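You operate a simulated robot arm through the tools that you are given. There is no shell and no other tool.

You are at the controls of a simulated robot arm. One attempt, no reset.

## Task
Clear the strip off the stiffness rig, then level the rig to 0 with the green foot knob.
Fine: bend knob to 0, then clamp open; the strip goes on the bench by the light box.
Where things are to end (x, y in the base frame): strip with the yellow grip within 0.06 m of [0.38, -0.12].

The check looks at the end state, three seconds after you hand in, the way a careful person would. Anything else that was tipped, shoved, dropped, spilled or broken makes it a failure.

## Robot
A 7-joint arm with a two-finger parallel gripper, fixed in place. Base frame: the origin is at the foot of the arm, x ahead of it, y to its left, z up; the work surface is at about z = 0.87. Units: m, rad, N and s.
With the tool pointing down near the work surface it reaches from about 0.3 to 0.7 m from the base axis. Its first joint turns from -1.152 to 1.152 rad. Payload 1.57 kg.
Tool frame: the origin (TCP) lies between the finger pads and is the grasp point; the fingertips stand 0.03 m ahead of it; z points along the fingers, y is the line along which they close. Largest opening 0.11 m; finger width 0.024, thickness 0.012; the body of the gripper, 0.048 by 0.112 m, starts 0.078 m behind the TCP.
Orientation is that of the tool frame in the base frame, as a unit quaternion [x, y, z, w]. With the fingers straight down and closing along the base's y, the tool's x points along the base's -x, its y along +y and its z along -z.

## Interface
- The arm moves only by the tool nudge_tool. Its argument "motion" is a list of rows, each a list of 7 numbers: the shift along the base's x, y, z in m, then the turn, a rotation vector about the base's x, y, z in rad, then the finger opening in m, from 0 to 0.11. In form: [[tx, ty, tz, wx, wy, wz, hand], ...]. A call has 1 to 20 rows; each row shifts and turns the commanded pose from where the row before left it. Each row takes 0.2 s and may step no farther than 0.05 m and 0.15 rad from the row before; otherwise, or with a gripper value out of range, the whole call is refused. Where a pose cannot be reached the arm comes as near as it can. A force on the tool above 90 N (or 10 N above the force at the start of the call, whichever is more), or a blocked arm, ends the call early, and 0.2 s more pass. Each finger travels about 0.108 m/s and halts on what it meets, pressing with about 39 N; the grip force reading is that of the motor and also rises with nothing between the fingers. The clock runs only during rows and for 0.2 s after the last one: add rows that do not move to give the fingers time. The reply holds the time, the measured pose of the TCP, the force on the tool along the base axes, the opening and the grip force, in the units named above and with some noise, with the torque about the TCP (base axes, N m) and any sound that the robot's microphone picked up.
- Cameras (640 x 400 px; columns grow to the right, rows downward): "scene" is fixed at [0.1707, -0.3933, 1.3756]; the picture's right is [0.65, -0.76, 0.00], its down [-0.55, -0.46, -0.70] and it looks along [0.53, 0.45, -0.72] (base axes); focal length 214 px, centre (320, 200). "wrist" rides on the gripper at [0.07, 0.016, -0.141] in the tool frame; the picture's right is [-0.23, 0.97, 0.00], its down [-0.85, -0.20, -0.48] and it looks along [-0.47, -0.11, 0.88] (tool axes); focal length 222 px, centre (320, 200). There is no depth. A picture from a camera that has moved, and an enlarged one, comes with that camera's place and axes in the base frame and with its lens. The place of the scene camera against the robot may be out by one fixed shift of up to 0.025 m in any direction.
- grab_frame(camera): a new picture of that camera. It takes no simulated time.
- close_up(camera, box): a new picture of the part [left, top, right, bottom] of that camera's present view, enlarged. It takes no simulated time.
- hand_in(): hands the job in; it is judged then, once.

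Nothing tells you positions but the pictures and the camera data. Unless the task says otherwise, let go and move clear before handing in.

The tools are called after "Emit:" by a JSON object that holds its "op" and its "data". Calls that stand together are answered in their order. nudge_tool: Moves the arm, as the interface text tells. Its arguments: {"type":"object","properties":{"motion":{"type":"array","items":{"type":"array","items":{"type":"number"}}}},"required":["motion"]} The other tools are called the same way: grab_frame (camera) takes a picture; close_up (camera, box) takes an enlarged picture of a part of a camera's view; hand_in () hands the job in.

At the start:

```text
time_s: 0.0
ee_pos: [0.3645, 0.0243, 1.2651]
ee_rot: [0.0, 1.0, 0.0, 0.0]
force: [0.0, 0.3, 0.0]
torque: [0.01, 0.02, 0.07]
gripper_width: 0.1101
finger_force: 0.0
```

scene: 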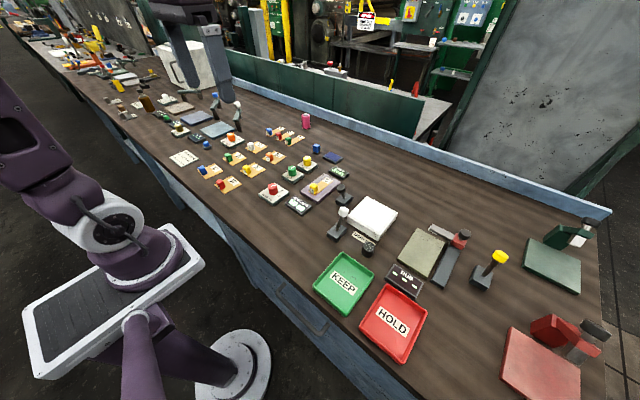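
wrist: 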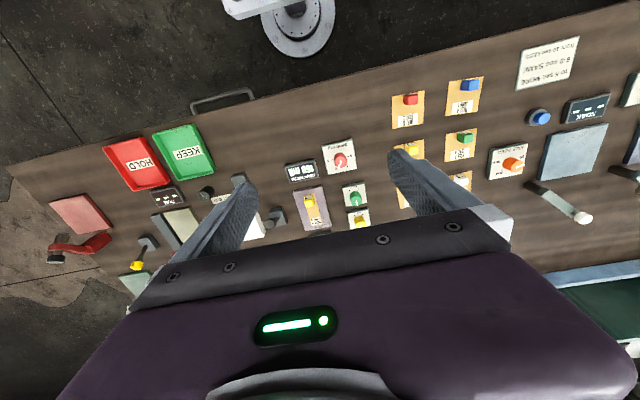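

I see a long bench with several stations: knobs, a strip with a yellow grip on a rig, a light box (white), trays and others. I'll take close-ups to identify the rig and its knobs first.

Emit:
{"op": "close_up", "data": {"camera": "scene", "box": [240, 130, 400, 230]}}

Emit:
{"op": "close_up", "data": {"camera": "wrist", "box": [240, 130, 400, 230]}}

Emit:
{"op": "close_up", "data": {"camera": "scene", "box": [320, 180, 480, 280]}}

Emit:
{"op": "close_up", "data": {"camera": "scene", "box": [160, 90, 320, 190]}}

```text
4.00 times, centred on (320, 180) of scene
camera zoom: at [0.1707, -0.3933, 1.3756], right [0.65, -0.76, 0.0], down [-0.55, -0.46, -0.7], along [0.53, 0.45, -0.72], focal length 858 px, centre (320, 280)
```

zoom: 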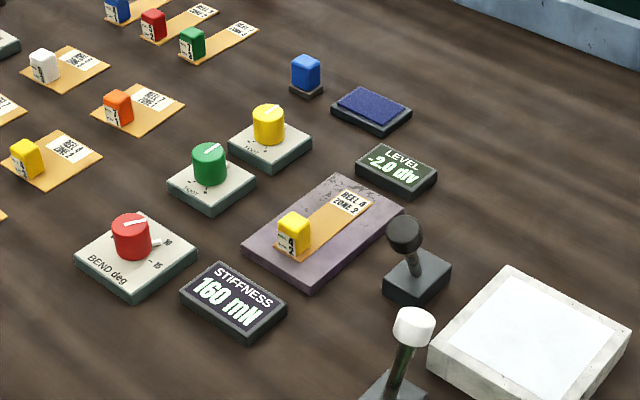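

```text
4.00 times, centred on (320, 180) of wrist
camera zoom: at [0.2956, 0.0412, 1.4069], right [0.23, 0.97, 0.0], down [0.85, -0.2, 0.48], along [0.47, -0.11, -0.88], focal length 888 px, centre (320, 280)
```

zoom: 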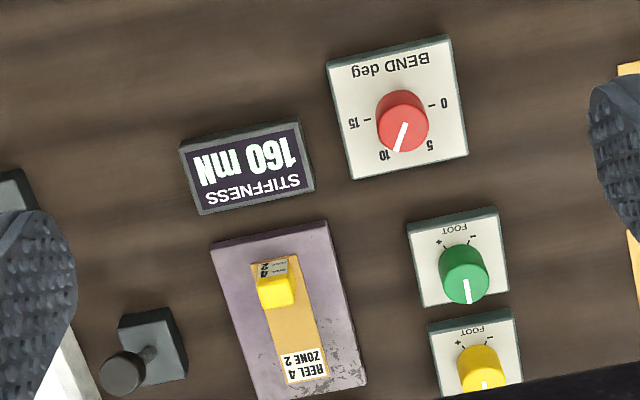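

```text
4.00 times, centred on (400, 230) of scene
camera zoom: at [0.1707, -0.3933, 1.3756], right [0.65, -0.76, 0.0], down [-0.55, -0.46, -0.7], along [0.53, 0.45, -0.72], focal length 858 px, centre (0, 80)
```

zoom: 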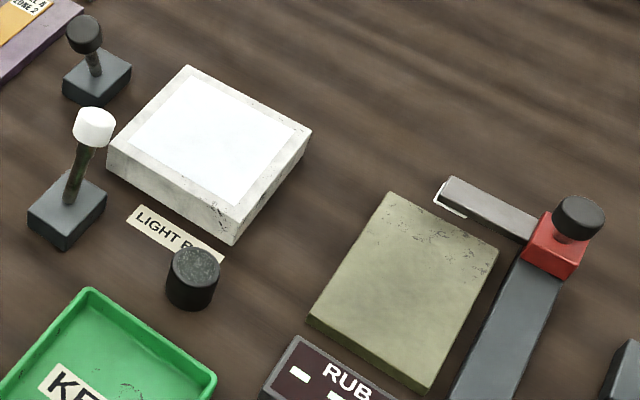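

```text
4.00 times, centred on (240, 140) of scene
camera zoom: at [0.1707, -0.3933, 1.3756], right [0.65, -0.76, 0.0], down [-0.55, -0.46, -0.7], along [0.53, 0.45, -0.72], focal length 858 px, centre (640, 440)
```

zoom: 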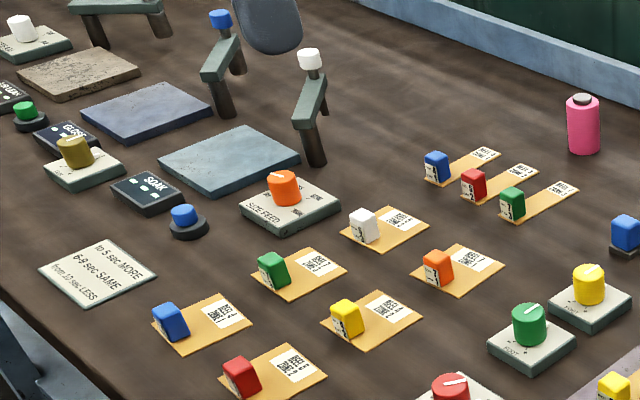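

The rig looks to be the purple plate with the yellow-grip strip, with the bend dial, stiffness and level displays, two foot knobs, and levers nearby. I'll zoom in more to tell which lever is the clamp and which way the knobs go.

Emit:
{"op": "close_up", "data": {"camera": "wrist", "box": [310, 130, 390, 180]}}

Emit:
{"op": "close_up", "data": {"camera": "wrist", "box": [325, 175, 389, 235]}}

Emit:
{"op": "close_up", "data": {"camera": "scene", "box": [290, 160, 370, 210]}}

Emit:
{"op": "close_up", "data": {"camera": "scene", "box": [300, 200, 380, 250]}}

Emit:
{"op": "close_up", "data": {"camera": "wrist", "box": [180, 160, 340, 260]}}

Emit:
{"op": "close_up", "data": {"camera": "scene", "box": [300, 130, 360, 180]}}

```text
8.00 times, centred on (350, 155) of wrist
camera zoom: at [0.2956, 0.0412, 1.4069], right [0.23, 0.97, 0.0], down [0.85, -0.2, 0.48], along [0.47, -0.11, -0.88], focal length 1777 px, centre (80, 560)
```

zoom: 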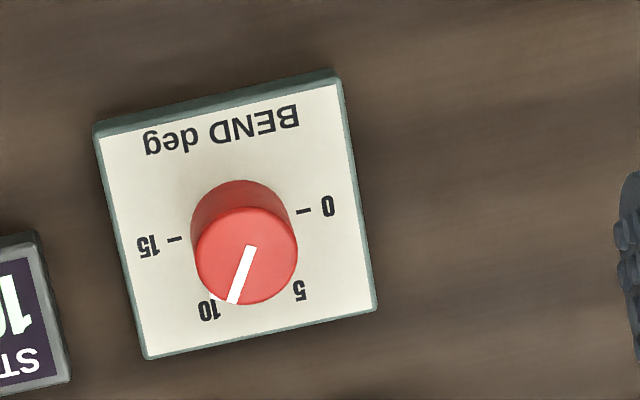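

```text
6.67 times, centred on (357, 205) of wrist
camera zoom: at [0.2956, 0.0412, 1.4069], right [0.23, 0.97, 0.0], down [0.85, -0.2, 0.48], along [0.47, -0.11, -0.88], focal length 1481 px, centre (73, 167)
```

zoom: 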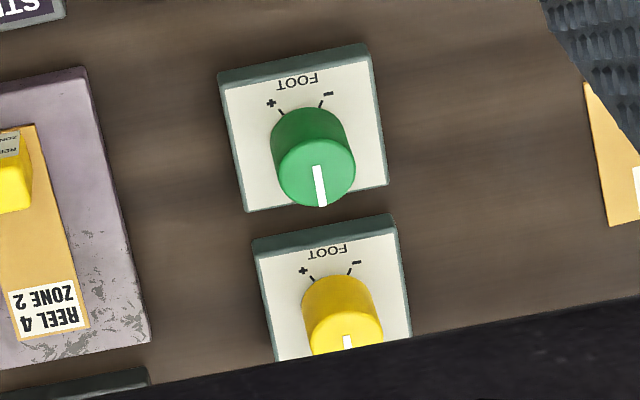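

```text
8.00 times, centred on (330, 185) of scene
camera zoom: at [0.1707, -0.3933, 1.3756], right [0.65, -0.76, 0.0], down [-0.55, -0.46, -0.7], along [0.53, 0.45, -0.72], focal length 1716 px, centre (240, 320)
```

zoom: 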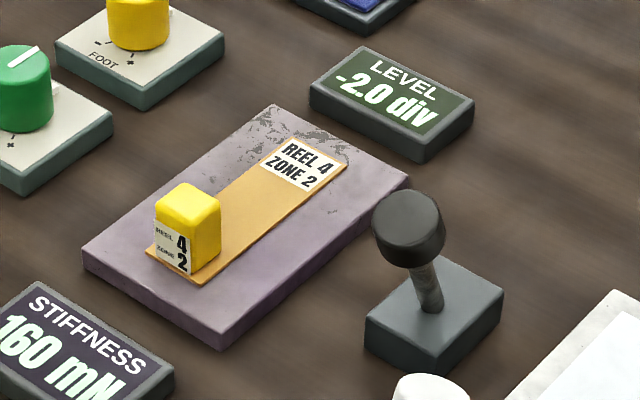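

```text
8.00 times, centred on (340, 225) of scene
camera zoom: at [0.1707, -0.3933, 1.3756], right [0.65, -0.76, 0.0], down [-0.55, -0.46, -0.7], along [0.53, 0.45, -0.72], focal length 1716 px, centre (160, 0)
```

zoom: 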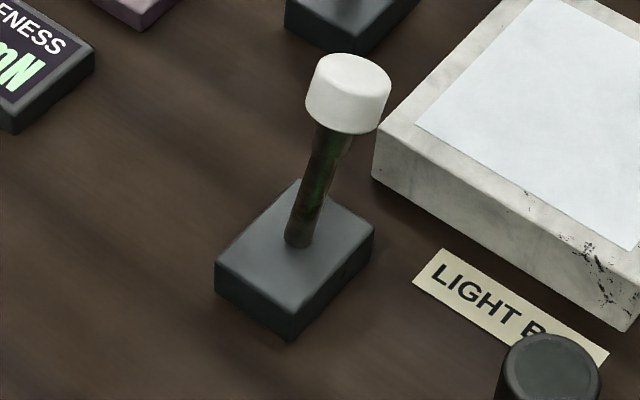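

```text
4.00 times, centred on (260, 210) of wrist
camera zoom: at [0.2956, 0.0412, 1.4069], right [0.23, 0.97, 0.0], down [0.85, -0.2, 0.48], along [0.47, -0.11, -0.88], focal length 888 px, centre (560, 160)
```

zoom: 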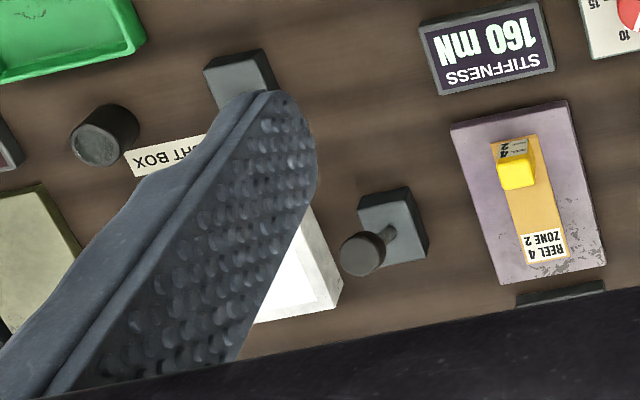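

```text
8.00 times, centred on (330, 155) of scene
camera zoom: at [0.1707, -0.3933, 1.3756], right [0.65, -0.76, 0.0], down [-0.55, -0.46, -0.7], along [0.53, 0.45, -0.72], focal length 1716 px, centre (240, 560)
```

zoom: 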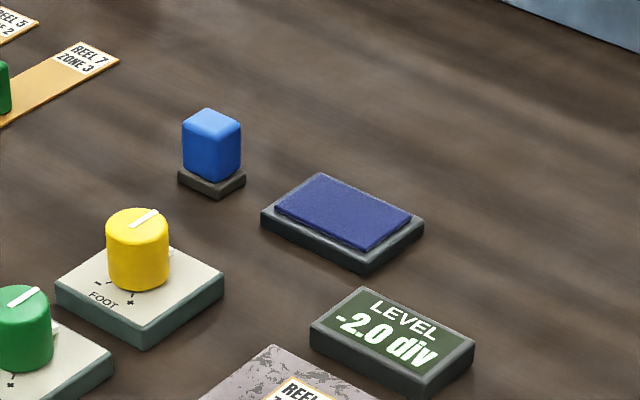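

The black lever stands right beside the purple rig plate, and the white one stands by the light box. I'll bring the arm lower over the rig to get a better look before touching anything.

Emit:
{"op": "nudge_tool", "data": {"motion": [[0.0, -0.04, -0.03, 0, 0, 0, 0.11], [0.0, -0.04, -0.03, 0, 0, 0, 0.11], [0.0, -0.03, -0.03, 0, 0, 0, 0.11], [0, 0, 0, 0, 0, 0, 0.11]]}}

Emit:
{"op": "grab_frame", "data": {"camera": "wrist"}}

Emit:
{"op": "grab_frame", "data": {"camera": "scene"}}

```text
time_s: 1.0
ee_pos: [0.3651, -0.0852, 1.1758]
ee_rot: [0.0, 1.0, 0.0, 0.0]
force: [0.3, -0.3, -0.2]
torque: [0.01, 0.0, -0.01]
gripper_width: 0.1102
finger_force: 0.1
```

```text
taken
camera wrist: at [0.2959, -0.0694, 1.3173], right [0.23, 0.97, 0.0], down [0.85, -0.2, 0.48], along [0.47, -0.11, -0.88], focal length 222 px, centre (320, 200)
```

wrist: 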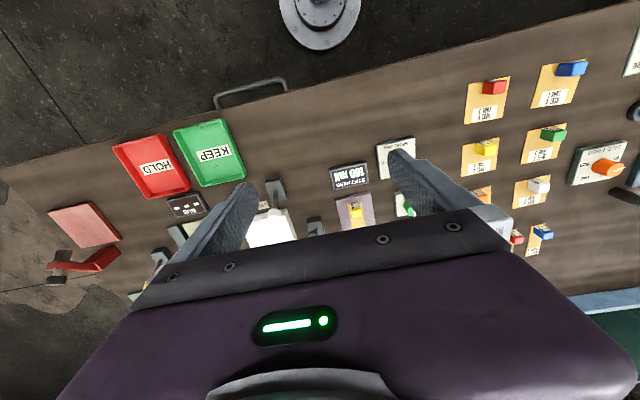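

```text
taken
```

scene: 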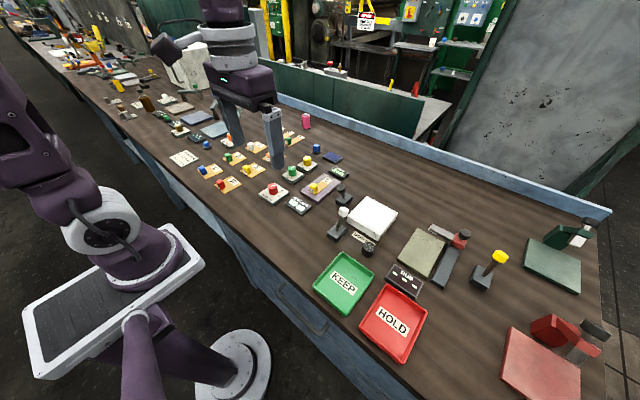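

From here the rig lies between the fingers in the wrist view. I'll zoom on the rig and the levers for detail.

Emit:
{"op": "close_up", "data": {"camera": "wrist", "box": [240, 160, 340, 240]}}

Emit:
{"op": "close_up", "data": {"camera": "wrist", "box": [320, 130, 420, 220]}}

Emit:
{"op": "close_up", "data": {"camera": "scene", "box": [480, 200, 640, 400]}}

Emit:
{"op": "close_up", "data": {"camera": "scene", "box": [380, 210, 540, 310]}}

```text
5.00 times, centred on (290, 200) of wrist
camera zoom: at [0.2959, -0.0694, 1.3173], right [0.23, 0.97, 0.0], down [0.85, -0.2, 0.48], along [0.47, -0.11, -0.88], focal length 1111 px, centre (470, 200)
```

zoom: 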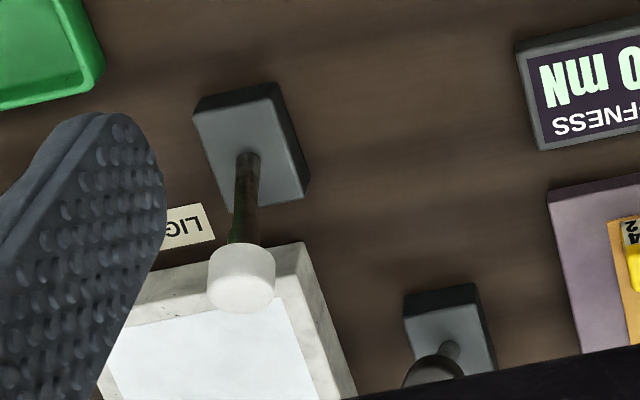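

```text
4.44 times, centred on (370, 175) of wrist
camera zoom: at [0.2959, -0.0694, 1.3173], right [0.23, 0.97, 0.0], down [0.85, -0.2, 0.48], along [0.47, -0.11, -0.88], focal length 987 px, centre (98, 311)
```

zoom: 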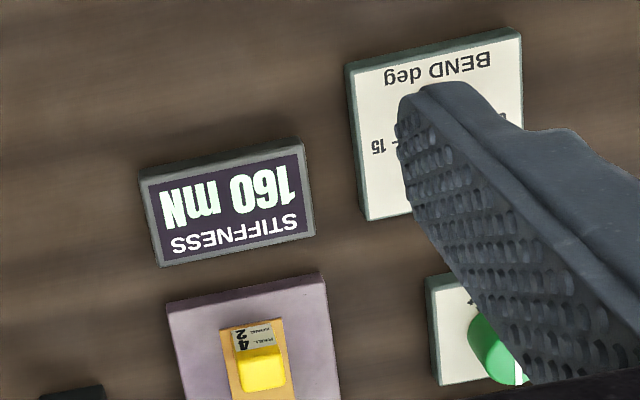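

```text
2.00 times, centred on (560, 300) of scene
camera zoom: at [0.1706, -0.3933, 1.3756], right [0.65, -0.76, 0.0], down [-0.55, -0.46, -0.7], along [0.53, 0.45, -0.72], focal length 429 px, centre (-160, 0)
```

zoom: 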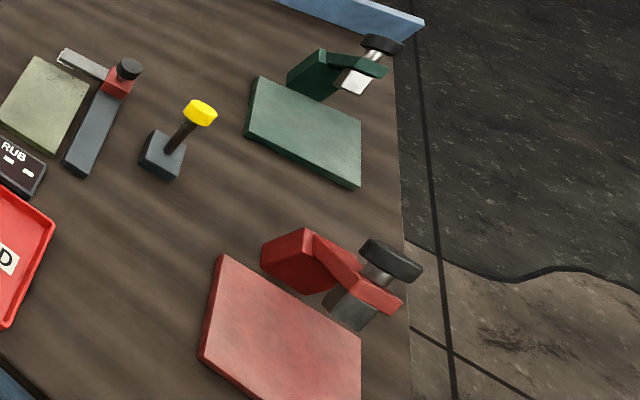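

```text
4.00 times, centred on (460, 260) of scene
camera zoom: at [0.1706, -0.3933, 1.3756], right [0.65, -0.76, 0.0], down [-0.55, -0.46, -0.7], along [0.53, 0.45, -0.72], focal length 858 px, centre (-240, -40)
```

zoom: 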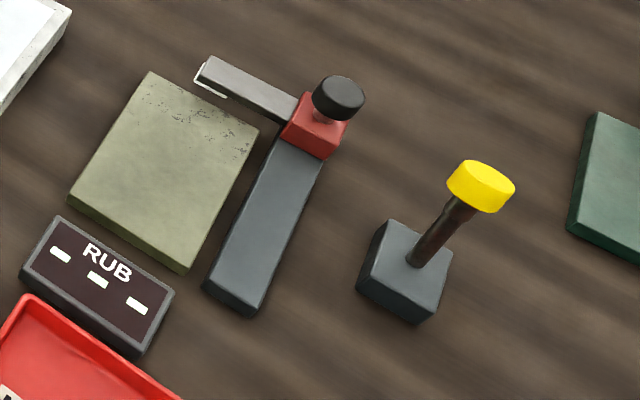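

The black lever beside the rig plate is the clamp, the white lever belongs to the light box and the yellow lever to the rub station. Next I move above the bend dial (about 0.47, 0.05) to measure it more precisely, opening narrowed to see better.

Emit:
{"op": "nudge_tool", "data": {"motion": [[0.021, 0.027, -0.02, 0, 0, 0, 0.11], [0.021, 0.027, -0.02, 0, 0, 0, 0.11], [0.021, 0.027, -0.02, 0, 0, 0, 0.11], [0.021, 0.027, -0.02, 0, 0, 0, 0.11], [0.021, 0.027, -0.02, 0, 0, 0, 0.11], [0, 0, 0, 0, 0, 0, 0.11]]}}

Emit:
{"op": "grab_frame", "data": {"camera": "wrist"}}

Emit:
{"op": "close_up", "data": {"camera": "wrist", "box": [240, 80, 400, 220]}}

Emit:
{"op": "close_up", "data": {"camera": "scene", "box": [240, 130, 400, 230]}}

```text
time_s: 2.4
ee_pos: [0.4693, 0.0512, 1.0748]
ee_rot: [0.0, 1.0, 0.0, 0.0]
force: [0.1, 0.0, 0.2]
torque: [0.04, -0.01, 0.03]
gripper_width: 0.11
finger_force: 0.1
```

```text
taken
camera wrist: at [0.4016, 0.0672, 1.2165], right [0.23, 0.97, 0.0], down [0.85, -0.2, 0.48], along [0.47, -0.11, -0.88], focal length 222 px, centre (320, 200)
```

wrist: 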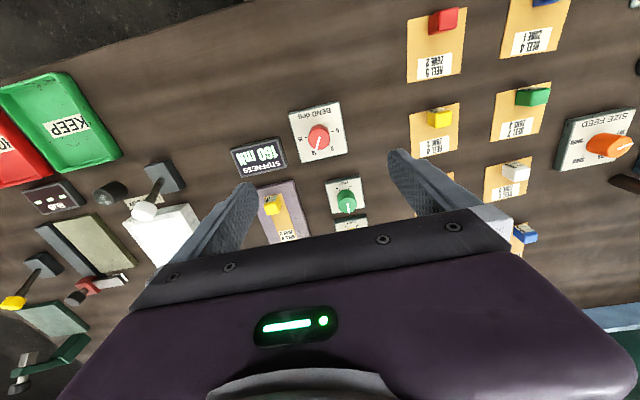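

```text
2.86 times, centred on (320, 150) of wrist
camera zoom: at [0.4016, 0.0672, 1.2165], right [0.23, 0.97, 0.0], down [0.85, -0.2, 0.48], along [0.47, -0.11, -0.88], focal length 635 px, centre (320, 343)
```

zoom: 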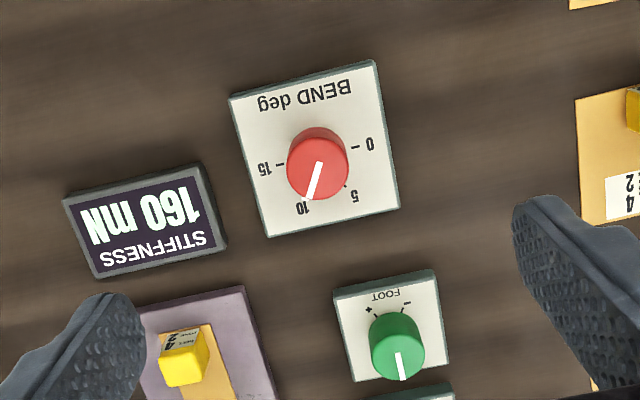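

```text
4.00 times, centred on (320, 180) of scene
camera zoom: at [0.1707, -0.3933, 1.3756], right [0.65, -0.76, 0.0], down [-0.55, -0.46, -0.7], along [0.53, 0.45, -0.72], focal length 858 px, centre (320, 280)
```

zoom: 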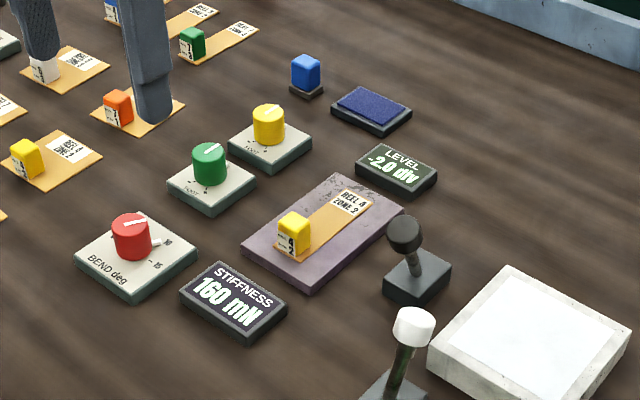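

The bend dial is at about (0.473, 0.0495) with its knob top near z 0.911, and its pointer reads about 10. Zero lies at the +y tick, so it needs about +120° (counter-clockwise seen from above). I'll pre-rotate the gripper by -60°, narrow the fingers and come to just above the knob.

Emit:
{"op": "nudge_tool", "data": {"motion": [[0.0035, 0, 0, 0, 0, -0.15, 0.06], [0, 0, 0, 0, 0, -0.15, 0.06], [0, 0, 0, 0, 0, -0.15, 0.06], [0, 0, -0.03, 0, 0, -0.15, 0.06], [0, 0, -0.03, 0, 0, -0.15, 0.06], [0, 0, -0.03, 0, 0, -0.15, 0.06], [0, 0, -0.02, 0, 0, -0.147, 0.06], [0, 0, 0, 0, 0, 0, 0.06]]}}

Emit:
{"op": "grab_frame", "data": {"camera": "wrist"}}

Emit:
{"op": "close_up", "data": {"camera": "scene", "box": [220, 130, 340, 220]}}

```text
time_s: 4.2
ee_pos: [0.474, 0.0505, 0.9647]
ee_rot: [0.5, 0.866, 0.0, 0.0]
force: [0.5, 0.8, -0.1]
torque: [0.01, -0.01, -0.04]
gripper_width: 0.0601
finger_force: 0.2
```

```text
taken
camera wrist: at [0.4539, 0.1185, 1.1067], right [0.96, 0.29, 0.0], down [0.25, -0.84, 0.48], along [0.14, -0.46, -0.88], focal length 222 px, centre (320, 200)
```

wrist: 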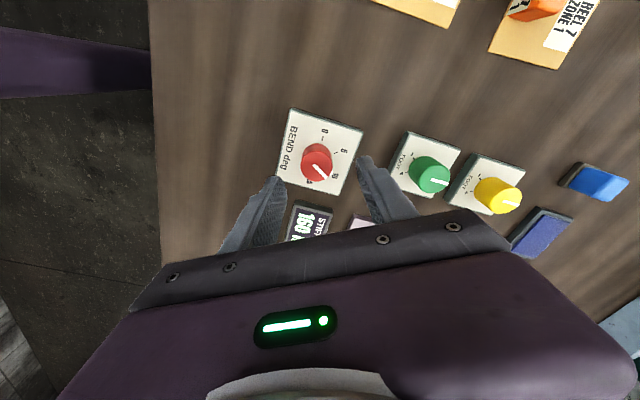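

```text
4.44 times, centred on (280, 175) of scene
camera zoom: at [0.1707, -0.3933, 1.3756], right [0.65, -0.76, 0.0], down [-0.55, -0.46, -0.7], along [0.53, 0.45, -0.72], focal length 953 px, centre (498, 311)
```

zoom: 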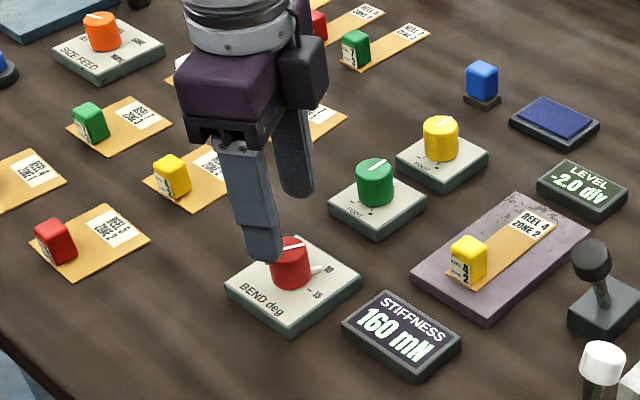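

The fingers straddle the red knob and the axis lines up with it. I'll go down and close on it, then check before turning.

Emit:
{"op": "nudge_tool", "data": {"motion": [[0, 0, -0.025, 0, 0, 0, 0.06], [0, 0, -0.02, 0, 0, 0, 0.06], [0, 0, 0, 0, 0, 0, 0.0], [0, 0, 0, 0, 0, 0, 0.0], [0, 0, 0, 0, 0, 0, 0.0]]}}

Emit:
{"op": "close_up", "data": {"camera": "scene", "box": [220, 130, 340, 220]}}

Emit:
{"op": "close_up", "data": {"camera": "wrist", "box": [240, 100, 400, 220]}}

```text
time_s: 5.4
ee_pos: [0.4711, 0.0479, 0.9199]
ee_rot: [0.501, 0.866, -0.002, -0.002]
force: [-21.6, -13.7, 2.4]
torque: [0.29, 0.13, 0.03]
gripper_width: 0.0298
finger_force: 39.2
```

```text
4.44 times, centred on (280, 175) of scene
camera zoom: at [0.1701, -0.3937, 1.3756], right [0.65, -0.76, 0.0], down [-0.55, -0.46, -0.7], along [0.53, 0.45, -0.72], focal length 953 px, centre (498, 311)
```

zoom: 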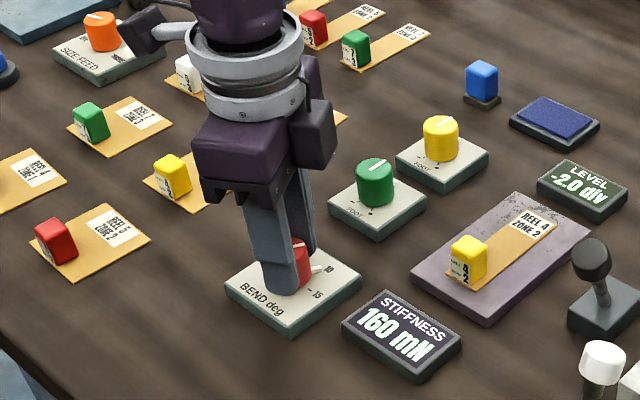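

```text
3.33 times, centred on (320, 160) of wrist
camera zoom: at [0.4522, 0.1169, 1.062], right [0.96, 0.29, -0.01], down [0.26, -0.84, 0.48], along [0.13, -0.46, -0.88], focal length 740 px, centre (320, 333)
```

zoom: 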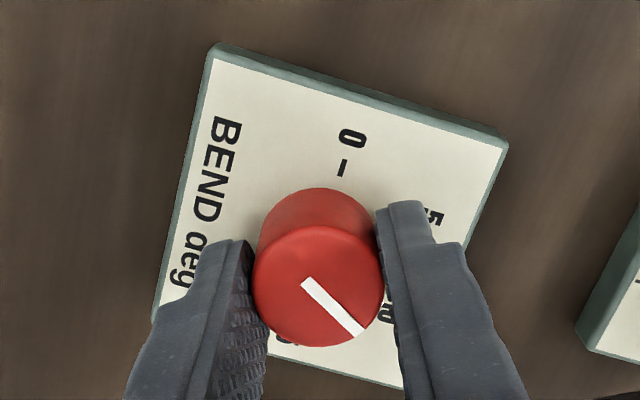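

The knob is gripped (width 0.0298), with a sideways load of about 25 N because I'm 2 mm off centre. I'll ease that off and then turn it in small steps towards 0.

Emit:
{"op": "nudge_tool", "data": {"motion": [[-0.002, -0.0013, 0, 0, 0, 0, 0.0], [0, 0, 0, 0, 0, 0, 0.0], [0, 0, 0, 0, 0, 0.15, 0.0], [0, 0, 0, 0, 0, 0.15, 0.0], [0, 0, 0, 0, 0, 0.15, 0.0], [0, 0, 0, 0, 0, 0, 0.0]]}}

Emit:
{"op": "close_up", "data": {"camera": "scene", "box": [220, 130, 340, 220]}}

Emit:
{"op": "close_up", "data": {"camera": "wrist", "box": [240, 100, 400, 220]}}

```text
time_s: 6.8
ee_pos: [0.4716, 0.0485, 0.9221]
ee_rot: [0.293, 0.956, 0.0, 0.001]
force: [-0.1, -3.1, -8.3]
torque: [-0.49, 0.23, 0.02]
gripper_width: 0.0295
finger_force: 39.1
```

```text
4.44 times, centred on (280, 175) of scene
camera zoom: at [0.1708, -0.3934, 1.3756], right [0.65, -0.76, 0.0], down [-0.55, -0.46, -0.7], along [0.53, 0.45, -0.72], focal length 953 px, centre (498, 311)
```

zoom: 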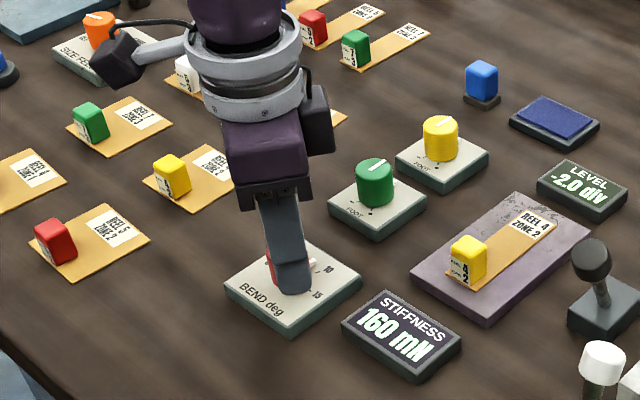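

```text
3.33 times, centred on (320, 160) of wrist
camera zoom: at [0.4237, 0.1012, 1.062], right [0.73, 0.68, 0.0], down [0.6, -0.64, 0.48], along [0.33, -0.35, -0.88], focal length 740 px, centre (320, 333)
```

zoom: 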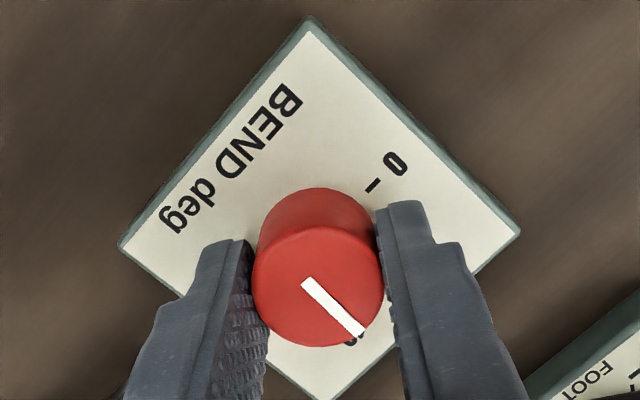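

The knob turns with the fingers, with the pointer now past 10 towards 5. I'll keep turning and then check the pointer against the 0 tick.

Emit:
{"op": "nudge_tool", "data": {"motion": [[0, 0, 0, 0, 0, 0.15, 0.0], [0, 0, 0, 0, 0, 0.15, 0.0], [0, 0, 0, 0, 0, 0.15, 0.0], [0, 0, 0, 0, 0, 0.15, 0.0], [0, 0, 0, 0, 0, 0.15, 0.0], [0, 0, 0, 0, 0, 0.15, 0.0], [0, 0, 0, 0, 0, 0.15, 0.0], [0, 0, 0, 0, 0, 0.15, 0.0], [0, 0, 0, 0, 0, 0.15, 0.0], [0, 0, 0, 0, 0, 0, 0.0]]}}

Emit:
{"op": "close_up", "data": {"camera": "scene", "box": [220, 130, 340, 220]}}

Emit:
{"op": "close_up", "data": {"camera": "wrist", "box": [240, 100, 400, 220]}}

```text
time_s: 9.0
ee_pos: [0.47, 0.05, 0.9208]
ee_rot: [-0.369, 0.93, -0.001, 0.001]
force: [-3.1, 25.7, 19.0]
torque: [0.81, -0.05, 0.02]
gripper_width: 0.0291
finger_force: 38.3
```

```text
4.44 times, centred on (280, 175) of scene
camera zoom: at [0.1703, -0.3927, 1.3759], right [0.65, -0.76, 0.0], down [-0.55, -0.46, -0.7], along [0.53, 0.45, -0.72], focal length 953 px, centre (498, 311)
```

zoom: 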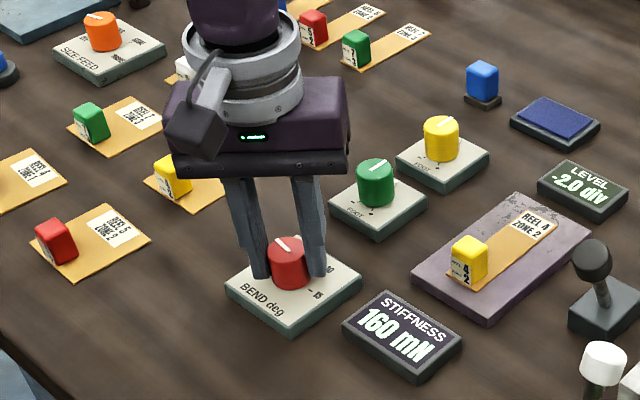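

```text
3.33 times, centred on (320, 160) of wrist
camera zoom: at [0.4093, 0.0136, 1.062], right [-0.5, 0.87, 0.0], down [0.76, 0.44, 0.48], along [0.41, 0.24, -0.88], focal length 740 px, centre (320, 333)
```

zoom: 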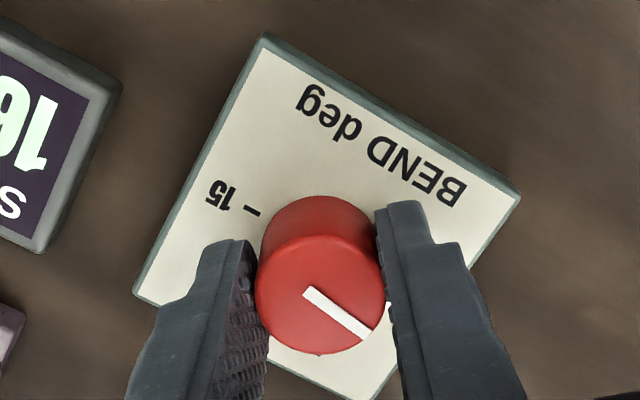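

The pointer now reads roughly 75–80° of its way to the 0 tick at 90°. I'll add a small turn, then let go and lift to read the pointer against the scale.

Emit:
{"op": "nudge_tool", "data": {"motion": [[-0.0005, 0.0015, 0, 0, 0, 0.08, 0.0], [0, 0, 0, 0, 0, 0.08, 0.0], [0, 0, 0, 0, 0, 0, 0.0], [0, 0, 0, 0, 0, 0, 0.05], [0, 0, 0, 0, 0, 0, 0.05], [0, 0, 0.03, 0, 0, 0, 0.06], [0, 0, 0.04, 0, 0, 0, 0.06], [0, 0, 0, 0, 0, 0, 0.06]]}}

Emit:
{"op": "close_up", "data": {"camera": "scene", "box": [240, 150, 330, 220]}}

Emit:
{"op": "close_up", "data": {"camera": "wrist", "box": [260, 80, 380, 200]}}

```text
time_s: 10.8
ee_pos: [0.4717, 0.0506, 0.9905]
ee_rot: [-0.441, 0.897, 0.0, 0.0]
force: [1.2, -0.9, 0.0]
torque: [-0.04, 0.0, -0.02]
gripper_width: 0.0602
finger_force: 0.1
```

```text
5.71 times, centred on (285, 185) of scene
camera zoom: at [0.1706, -0.3933, 1.3756], right [0.65, -0.76, 0.0], down [-0.55, -0.46, -0.7], along [0.53, 0.45, -0.72], focal length 1226 px, centre (520, 286)
```

zoom: 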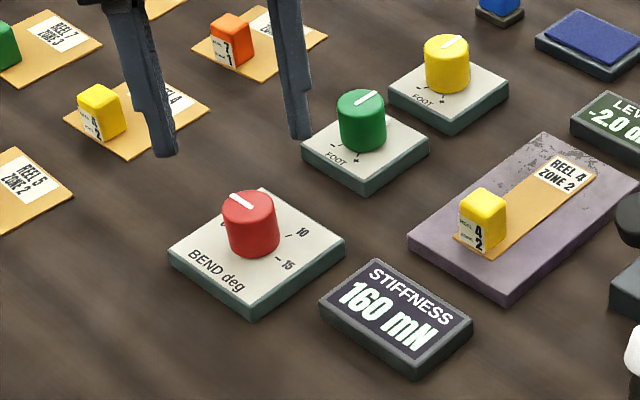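

```text
3.33 times, centred on (320, 140) of wrist
camera zoom: at [0.4166, 0.0048, 1.1321], right [-0.63, 0.78, 0.0], down [0.68, 0.55, 0.48], along [0.37, 0.3, -0.88], focal length 740 px, centre (320, 400)
```

zoom: 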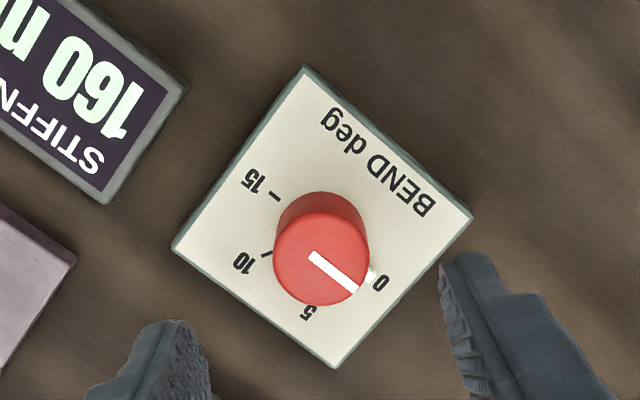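

The pointer now appears to sit on the 0 tick. I'll zoom in tighter to confirm before leaving it.

Emit:
{"op": "close_up", "data": {"camera": "wrist", "box": [295, 105, 355, 142]}}

Emit:
{"op": "close_up", "data": {"camera": "scene", "box": [260, 175, 310, 210]}}

Emit:
{"op": "grab_frame", "data": {"camera": "wrist"}}

```text
10.67 times, centred on (325, 124) of wrist
camera zoom: at [0.4166, 0.0048, 1.1321], right [-0.63, 0.78, 0.0], down [0.68, 0.55, 0.48], along [0.37, 0.3, -0.88], focal length 2369 px, centre (267, 1016)
```

zoom: 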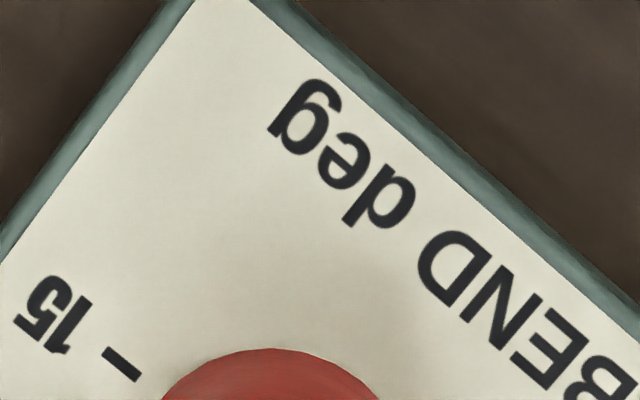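

```text
11.43 times, centred on (285, 192) of scene
camera zoom: at [0.1706, -0.3933, 1.3756], right [0.65, -0.76, 0.0], down [-0.55, -0.46, -0.7], along [0.53, 0.45, -0.72], focal length 2451 px, centre (720, 286)
```

zoom: 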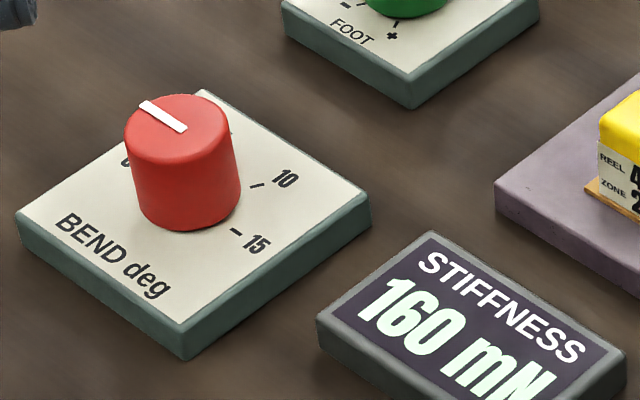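

```text
taken
camera wrist: at [0.4166, 0.0048, 1.1321], right [-0.63, 0.78, 0.0], down [0.68, 0.55, 0.48], along [0.37, 0.3, -0.88], focal length 222 px, centre (320, 200)
```

wrist: 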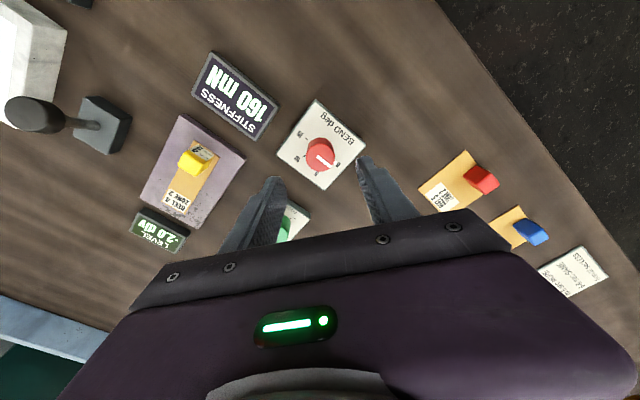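

I'll crop the tick area itself at higher zoom, since the last crop missed it.

Emit:
{"op": "close_up", "data": {"camera": "wrist", "box": [290, 125, 354, 185]}}

Emit:
{"op": "close_up", "data": {"camera": "wrist", "box": [318, 145, 350, 175]}}

```text
6.67 times, centred on (322, 155) of wrist
camera zoom: at [0.4166, 0.0048, 1.1321], right [-0.63, 0.78, 0.0], down [0.68, 0.55, 0.48], along [0.37, 0.3, -0.88], focal length 1481 px, centre (307, 500)
```

zoom: 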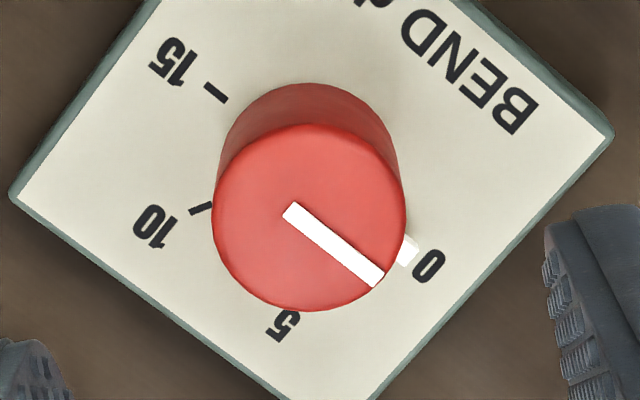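

```text
13.33 times, centred on (334, 160) of wrist
camera zoom: at [0.4166, 0.0048, 1.1321], right [-0.63, 0.78, 0.0], down [0.68, 0.55, 0.48], along [0.37, 0.3, -0.88], focal length 2962 px, centre (133, 733)
```

zoom: 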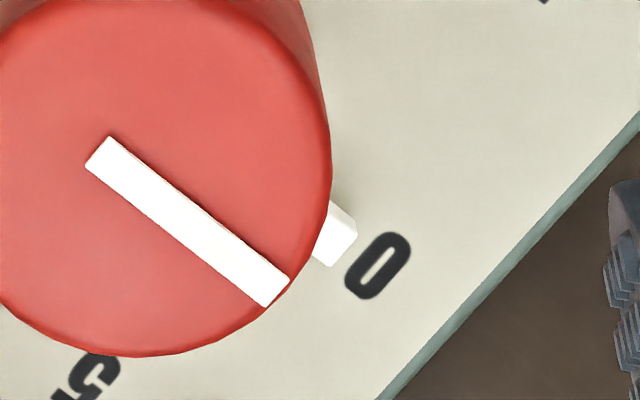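

The bend pointer tab covers the 0 tick, so the bend is at 0. Next I turn the gripper back to straight and move above the black clamp lever (around 0.58, -0.146) to see how it leans.

Emit:
{"op": "nudge_tool", "data": {"motion": [[0, 0, 0.045, 0, 0, -0.13, 0.06], [0, 0, 0.045, 0, 0, -0.13, 0.06], [0.014, -0.034, 0.02, 0, 0, -0.13, 0.06], [0.014, -0.034, 0.02, 0, 0, -0.13, 0.08], [0.014, -0.034, 0.02, 0, 0, -0.13, 0.11], [0.014, -0.034, 0.01, 0, 0, -0.13, 0.11], [0.014, -0.034, 0, 0, 0, -0.13, 0.11], [0.014, -0.02, 0, 0, 0, 0, 0.11], [0, 0, 0, 0, 0, 0, 0.11]]}}

Emit:
{"op": "grab_frame", "data": {"camera": "wrist"}}

Emit:
{"op": "close_up", "data": {"camera": "wrist", "box": [260, 60, 380, 200]}}

Emit:
{"op": "close_up", "data": {"camera": "scene", "box": [240, 130, 400, 230]}}

```text
time_s: 12.8
ee_pos: [0.553, -0.1404, 1.1516]
ee_rot: [-0.001, 1.0, 0.0, 0.0]
force: [-0.5, 0.7, 0.6]
torque: [-0.02, 0.03, -0.01]
gripper_width: 0.1098
finger_force: 0.2
```

```text
taken
camera wrist: at [0.4852, -0.1249, 1.2928], right [0.23, 0.97, 0.0], down [0.86, -0.2, 0.48], along [0.47, -0.11, -0.88], focal length 222 px, centre (320, 200)
```

wrist: 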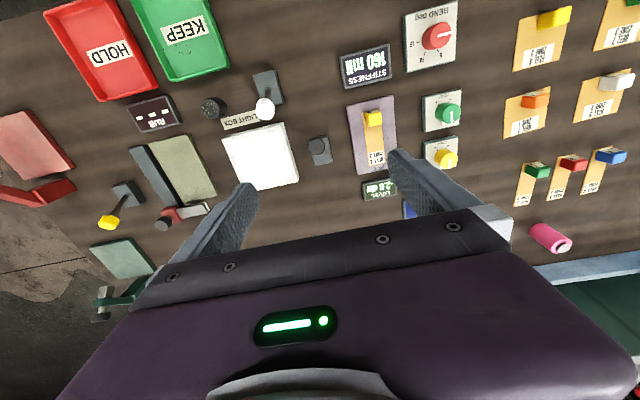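

```text
2.86 times, centred on (320, 130) of wrist
camera zoom: at [0.4852, -0.1249, 1.2928], right [0.23, 0.97, 0.0], down [0.86, -0.2, 0.48], along [0.47, -0.11, -0.88], focal length 635 px, centre (320, 400)
```

zoom: 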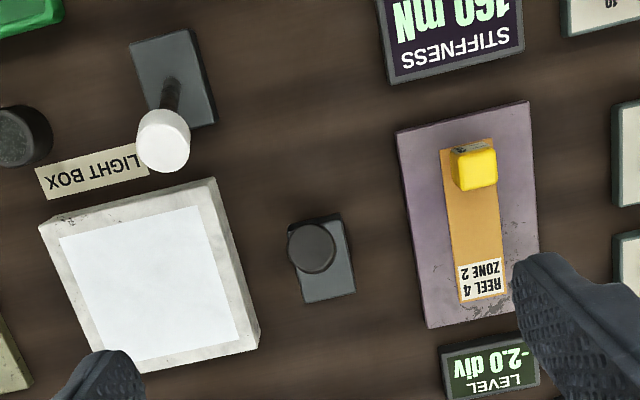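

```text
4.00 times, centred on (320, 180) of scene
camera zoom: at [0.1706, -0.3934, 1.3756], right [0.65, -0.76, 0.0], down [-0.55, -0.46, -0.7], along [0.53, 0.45, -0.72], focal length 858 px, centre (320, 280)
```

zoom: 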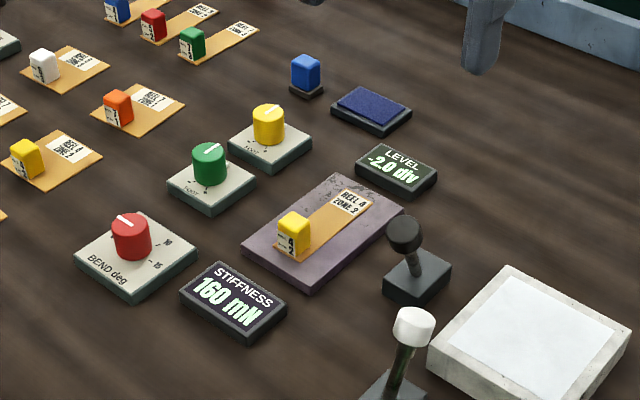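

The black lever leans about 23° toward the robot (knob at about 0.572, -0.149, 0.953, pivot near x 0.597), so opening it means pushing it away in +x. I'll close the fingers, come down on its near side, clear of the white lever knob at (0.505, -0.207), and check first.

Emit:
{"op": "nudge_tool", "data": {"motion": [[-0.028, -0.0086, 0, 0, 0, 0, 0.06], [0, 0, 0, 0, 0, 0, 0.0], [0, 0, -0.04, 0, 0, 0, 0.0], [0, 0, -0.04, 0, 0, 0, 0.0], [0, 0, -0.04, 0, 0, 0, 0.0], [0, 0, -0.04, 0, 0, 0, 0.0], [0, 0, -0.026, 0, 0, 0, 0.0], [0, 0, 0, 0, 0, 0, 0.0]]}}

Emit:
{"op": "grab_frame", "data": {"camera": "wrist"}}

Emit:
{"op": "close_up", "data": {"camera": "scene", "box": [280, 140, 400, 240]}}

```text
time_s: 14.6
ee_pos: [0.5259, -0.1492, 0.9647]
ee_rot: [-0.001, 1.0, -0.001, 0.0]
force: [0.4, 0.1, 0.8]
torque: [-0.02, -0.04, 0.01]
gripper_width: 0.0001
finger_force: 21.2
```

```text
taken
camera wrist: at [0.4571, -0.1333, 1.1057], right [0.23, 0.97, 0.0], down [0.86, -0.2, 0.48], along [0.47, -0.11, -0.88], focal length 222 px, centre (320, 200)
```

wrist: 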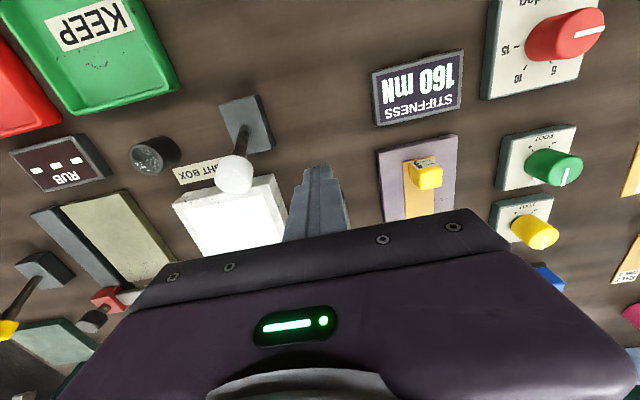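

```text
4.00 times, centred on (340, 190) of scene
camera zoom: at [0.1707, -0.3933, 1.3756], right [0.65, -0.76, 0.0], down [-0.55, -0.46, -0.7], along [0.53, 0.45, -0.72], focal length 858 px, centre (240, 240)
```

zoom: 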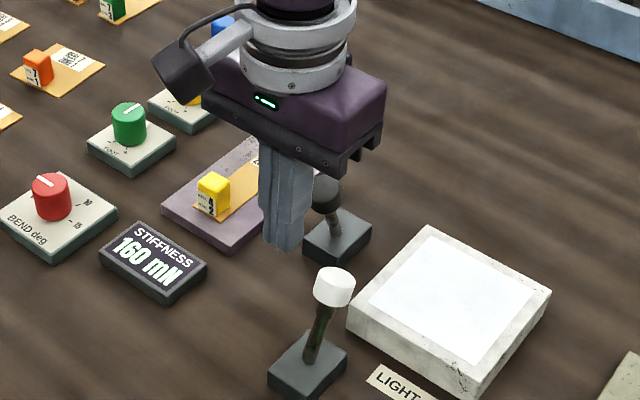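

The closed fingers stand just in front of the black lever knob with the white lever well clear. I'll push gently in +x in small steps.

Emit:
{"op": "nudge_tool", "data": {"motion": [[0.01, 0, 0, 0, 0, 0, 0.0], [0.01, 0, 0, 0, 0, 0, 0.0], [0.01, 0, 0, 0, 0, 0, 0.0], [0.01, 0, 0, 0, 0, 0, 0.0], [0.01, 0, 0, 0, 0, 0, 0.0], [0, 0, 0, 0, 0, 0, 0.0]]}}

Emit:
{"op": "close_up", "data": {"camera": "scene", "box": [280, 140, 400, 240]}}

Emit:
{"op": "grab_frame", "data": {"camera": "wrist"}}

```text
time_s: 16.0
ee_pos: [0.576, -0.148, 0.9654]
ee_rot: [-0.001, 1.0, 0.001, 0.0]
force: [-0.2, 0.0, 0.1]
torque: [0.0, 0.0, 0.01]
gripper_width: 0.0
finger_force: 21.1
```

```text
4.00 times, centred on (340, 190) of scene
camera zoom: at [0.1707, -0.3933, 1.3756], right [0.65, -0.76, 0.0], down [-0.55, -0.46, -0.7], along [0.53, 0.45, -0.72], focal length 858 px, centre (240, 240)
```

zoom: 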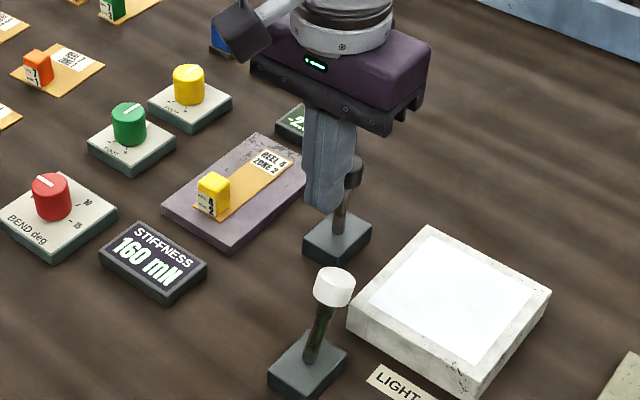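

```text
taken
camera wrist: at [0.5078, -0.1324, 1.106], right [0.23, 0.97, 0.0], down [0.86, -0.2, 0.48], along [0.47, -0.11, -0.88], focal length 222 px, centre (320, 200)
```

wrist: 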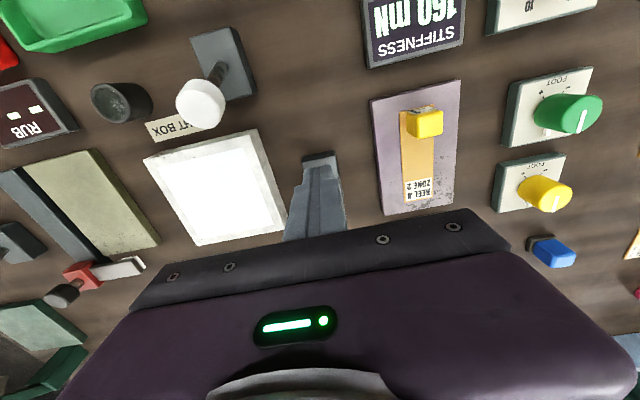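

The lever has moved and the push force is zero, so it has perhaps snapped over. I'll push a little more to make sure it reaches its stop, then back off and look.

Emit:
{"op": "nudge_tool", "data": {"motion": [[0.008, 0, 0, 0, 0, 0, 0.0], [0.008, 0, 0, 0, 0, 0, 0.0], [0, 0, 0, 0, 0, 0, 0.0]]}}

Emit:
{"op": "close_up", "data": {"camera": "scene", "box": [280, 140, 400, 240]}}

```text
time_s: 16.8
ee_pos: [0.5928, -0.1477, 0.9642]
ee_rot: [0.0, 1.0, 0.0, 0.0]
force: [-0.7, -0.5, 0.1]
torque: [0.01, -0.03, -0.05]
gripper_width: 0.0
finger_force: 21.6
```

```text
4.00 times, centred on (340, 190) of scene
camera zoom: at [0.1707, -0.3933, 1.3756], right [0.65, -0.76, 0.0], down [-0.55, -0.46, -0.7], along [0.53, 0.45, -0.72], focal length 858 px, centre (240, 240)
```

zoom: 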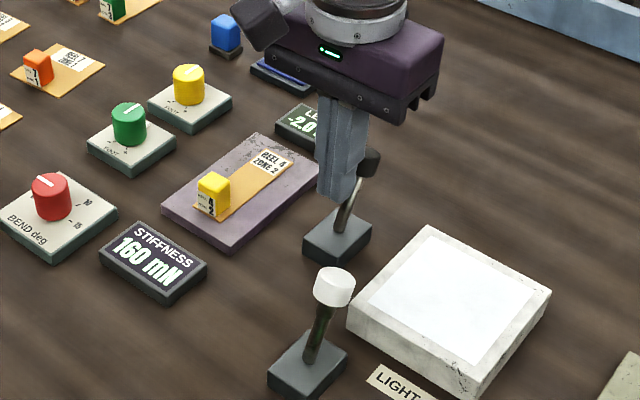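

The lever is following the fingers and now leans away. I'll go on in smaller steps to find its stop.

Emit:
{"op": "nudge_tool", "data": {"motion": [[0.005, 0, 0, 0, 0, 0, 0.0], [0.004, 0, 0, 0, 0, 0, 0.0], [0, 0, 0, 0, 0, 0, 0.0]]}}

Emit:
{"op": "close_up", "data": {"camera": "scene", "box": [280, 140, 400, 240]}}

```text
time_s: 17.6
ee_pos: [0.5967, -0.1475, 0.9634]
ee_rot: [-0.001, 1.0, 0.0, -0.005]
force: [-34.9, 3.8, 8.3]
torque: [0.02, 0.56, 0.0]
gripper_width: 0.0
finger_force: 21.2
```

```text
4.00 times, centred on (340, 190) of scene
camera zoom: at [0.1695, -0.3932, 1.3758], right [0.65, -0.76, 0.0], down [-0.55, -0.46, -0.7], along [0.53, 0.45, -0.72], focal length 858 px, centre (240, 240)
```

zoom: 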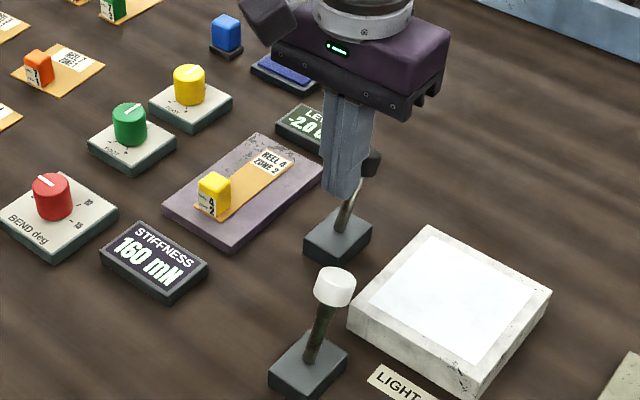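

The stop is reached (35 N of resistance). I back off and rise to check that the lever stays open.

Emit:
{"op": "nudge_tool", "data": {"motion": [[-0.015, 0, 0, 0, 0, 0, 0.0], [-0.015, 0, 0, 0, 0, 0, 0.0], [-0.01, 0, 0.035, 0, 0, 0, 0.0], [0, 0, 0.045, 0, 0, 0, 0.0], [0, 0, 0.045, 0, 0, 0, 0.0], [0, 0.02, 0.045, 0, 0, 0, 0.05], [0, 0.03, 0.01, 0, 0, 0, 0.11], [0, 0, 0, 0, 0, 0, 0.11]]}}

Emit:
{"op": "grab_frame", "data": {"camera": "wrist"}}

Emit:
{"op": "close_up", "data": {"camera": "wrist", "box": [260, 60, 420, 200]}}

Emit:
{"op": "close_up", "data": {"camera": "scene", "box": [280, 140, 400, 240]}}

```text
time_s: 19.4
ee_pos: [0.5612, -0.0984, 1.1443]
ee_rot: [0.0, 1.0, 0.0, 0.0]
force: [0.3, 0.0, 0.9]
torque: [-0.02, 0.02, -0.01]
gripper_width: 0.1103
finger_force: 0.1
```

```text
taken
camera wrist: at [0.492, -0.0826, 1.2862], right [0.23, 0.97, 0.0], down [0.86, -0.2, 0.48], along [0.47, -0.11, -0.88], focal length 222 px, centre (320, 200)
```

wrist: 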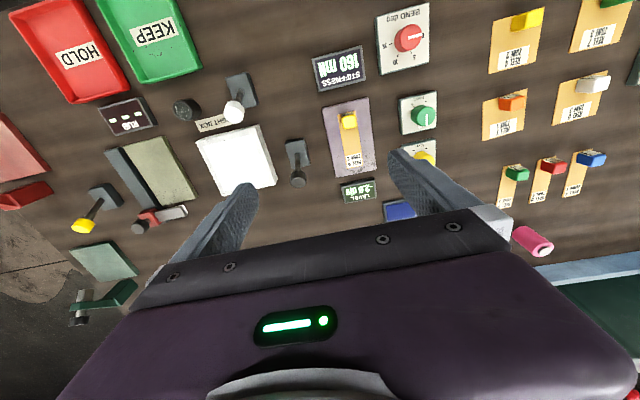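

```text
2.86 times, centred on (340, 130) of wrist
camera zoom: at [0.492, -0.0826, 1.2862], right [0.23, 0.97, 0.0], down [0.86, -0.2, 0.48], along [0.47, -0.11, -0.88], focal length 635 px, centre (263, 400)
```

zoom: 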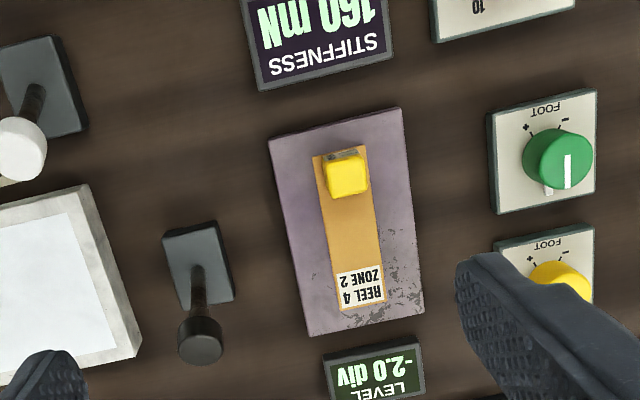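

```text
4.00 times, centred on (340, 190) of scene
camera zoom: at [0.1707, -0.3933, 1.3756], right [0.65, -0.76, 0.0], down [-0.55, -0.46, -0.7], along [0.53, 0.45, -0.72], focal length 858 px, centre (240, 240)
```

zoom: 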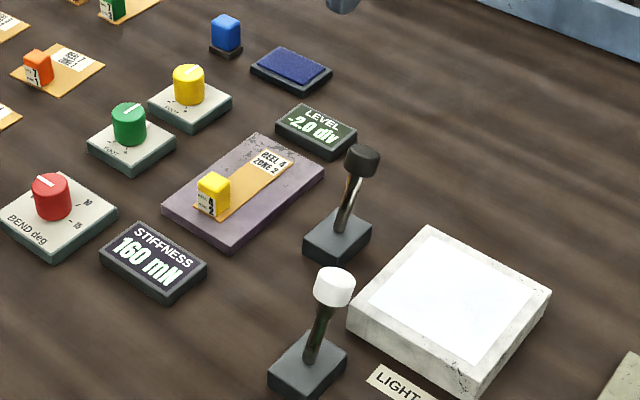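

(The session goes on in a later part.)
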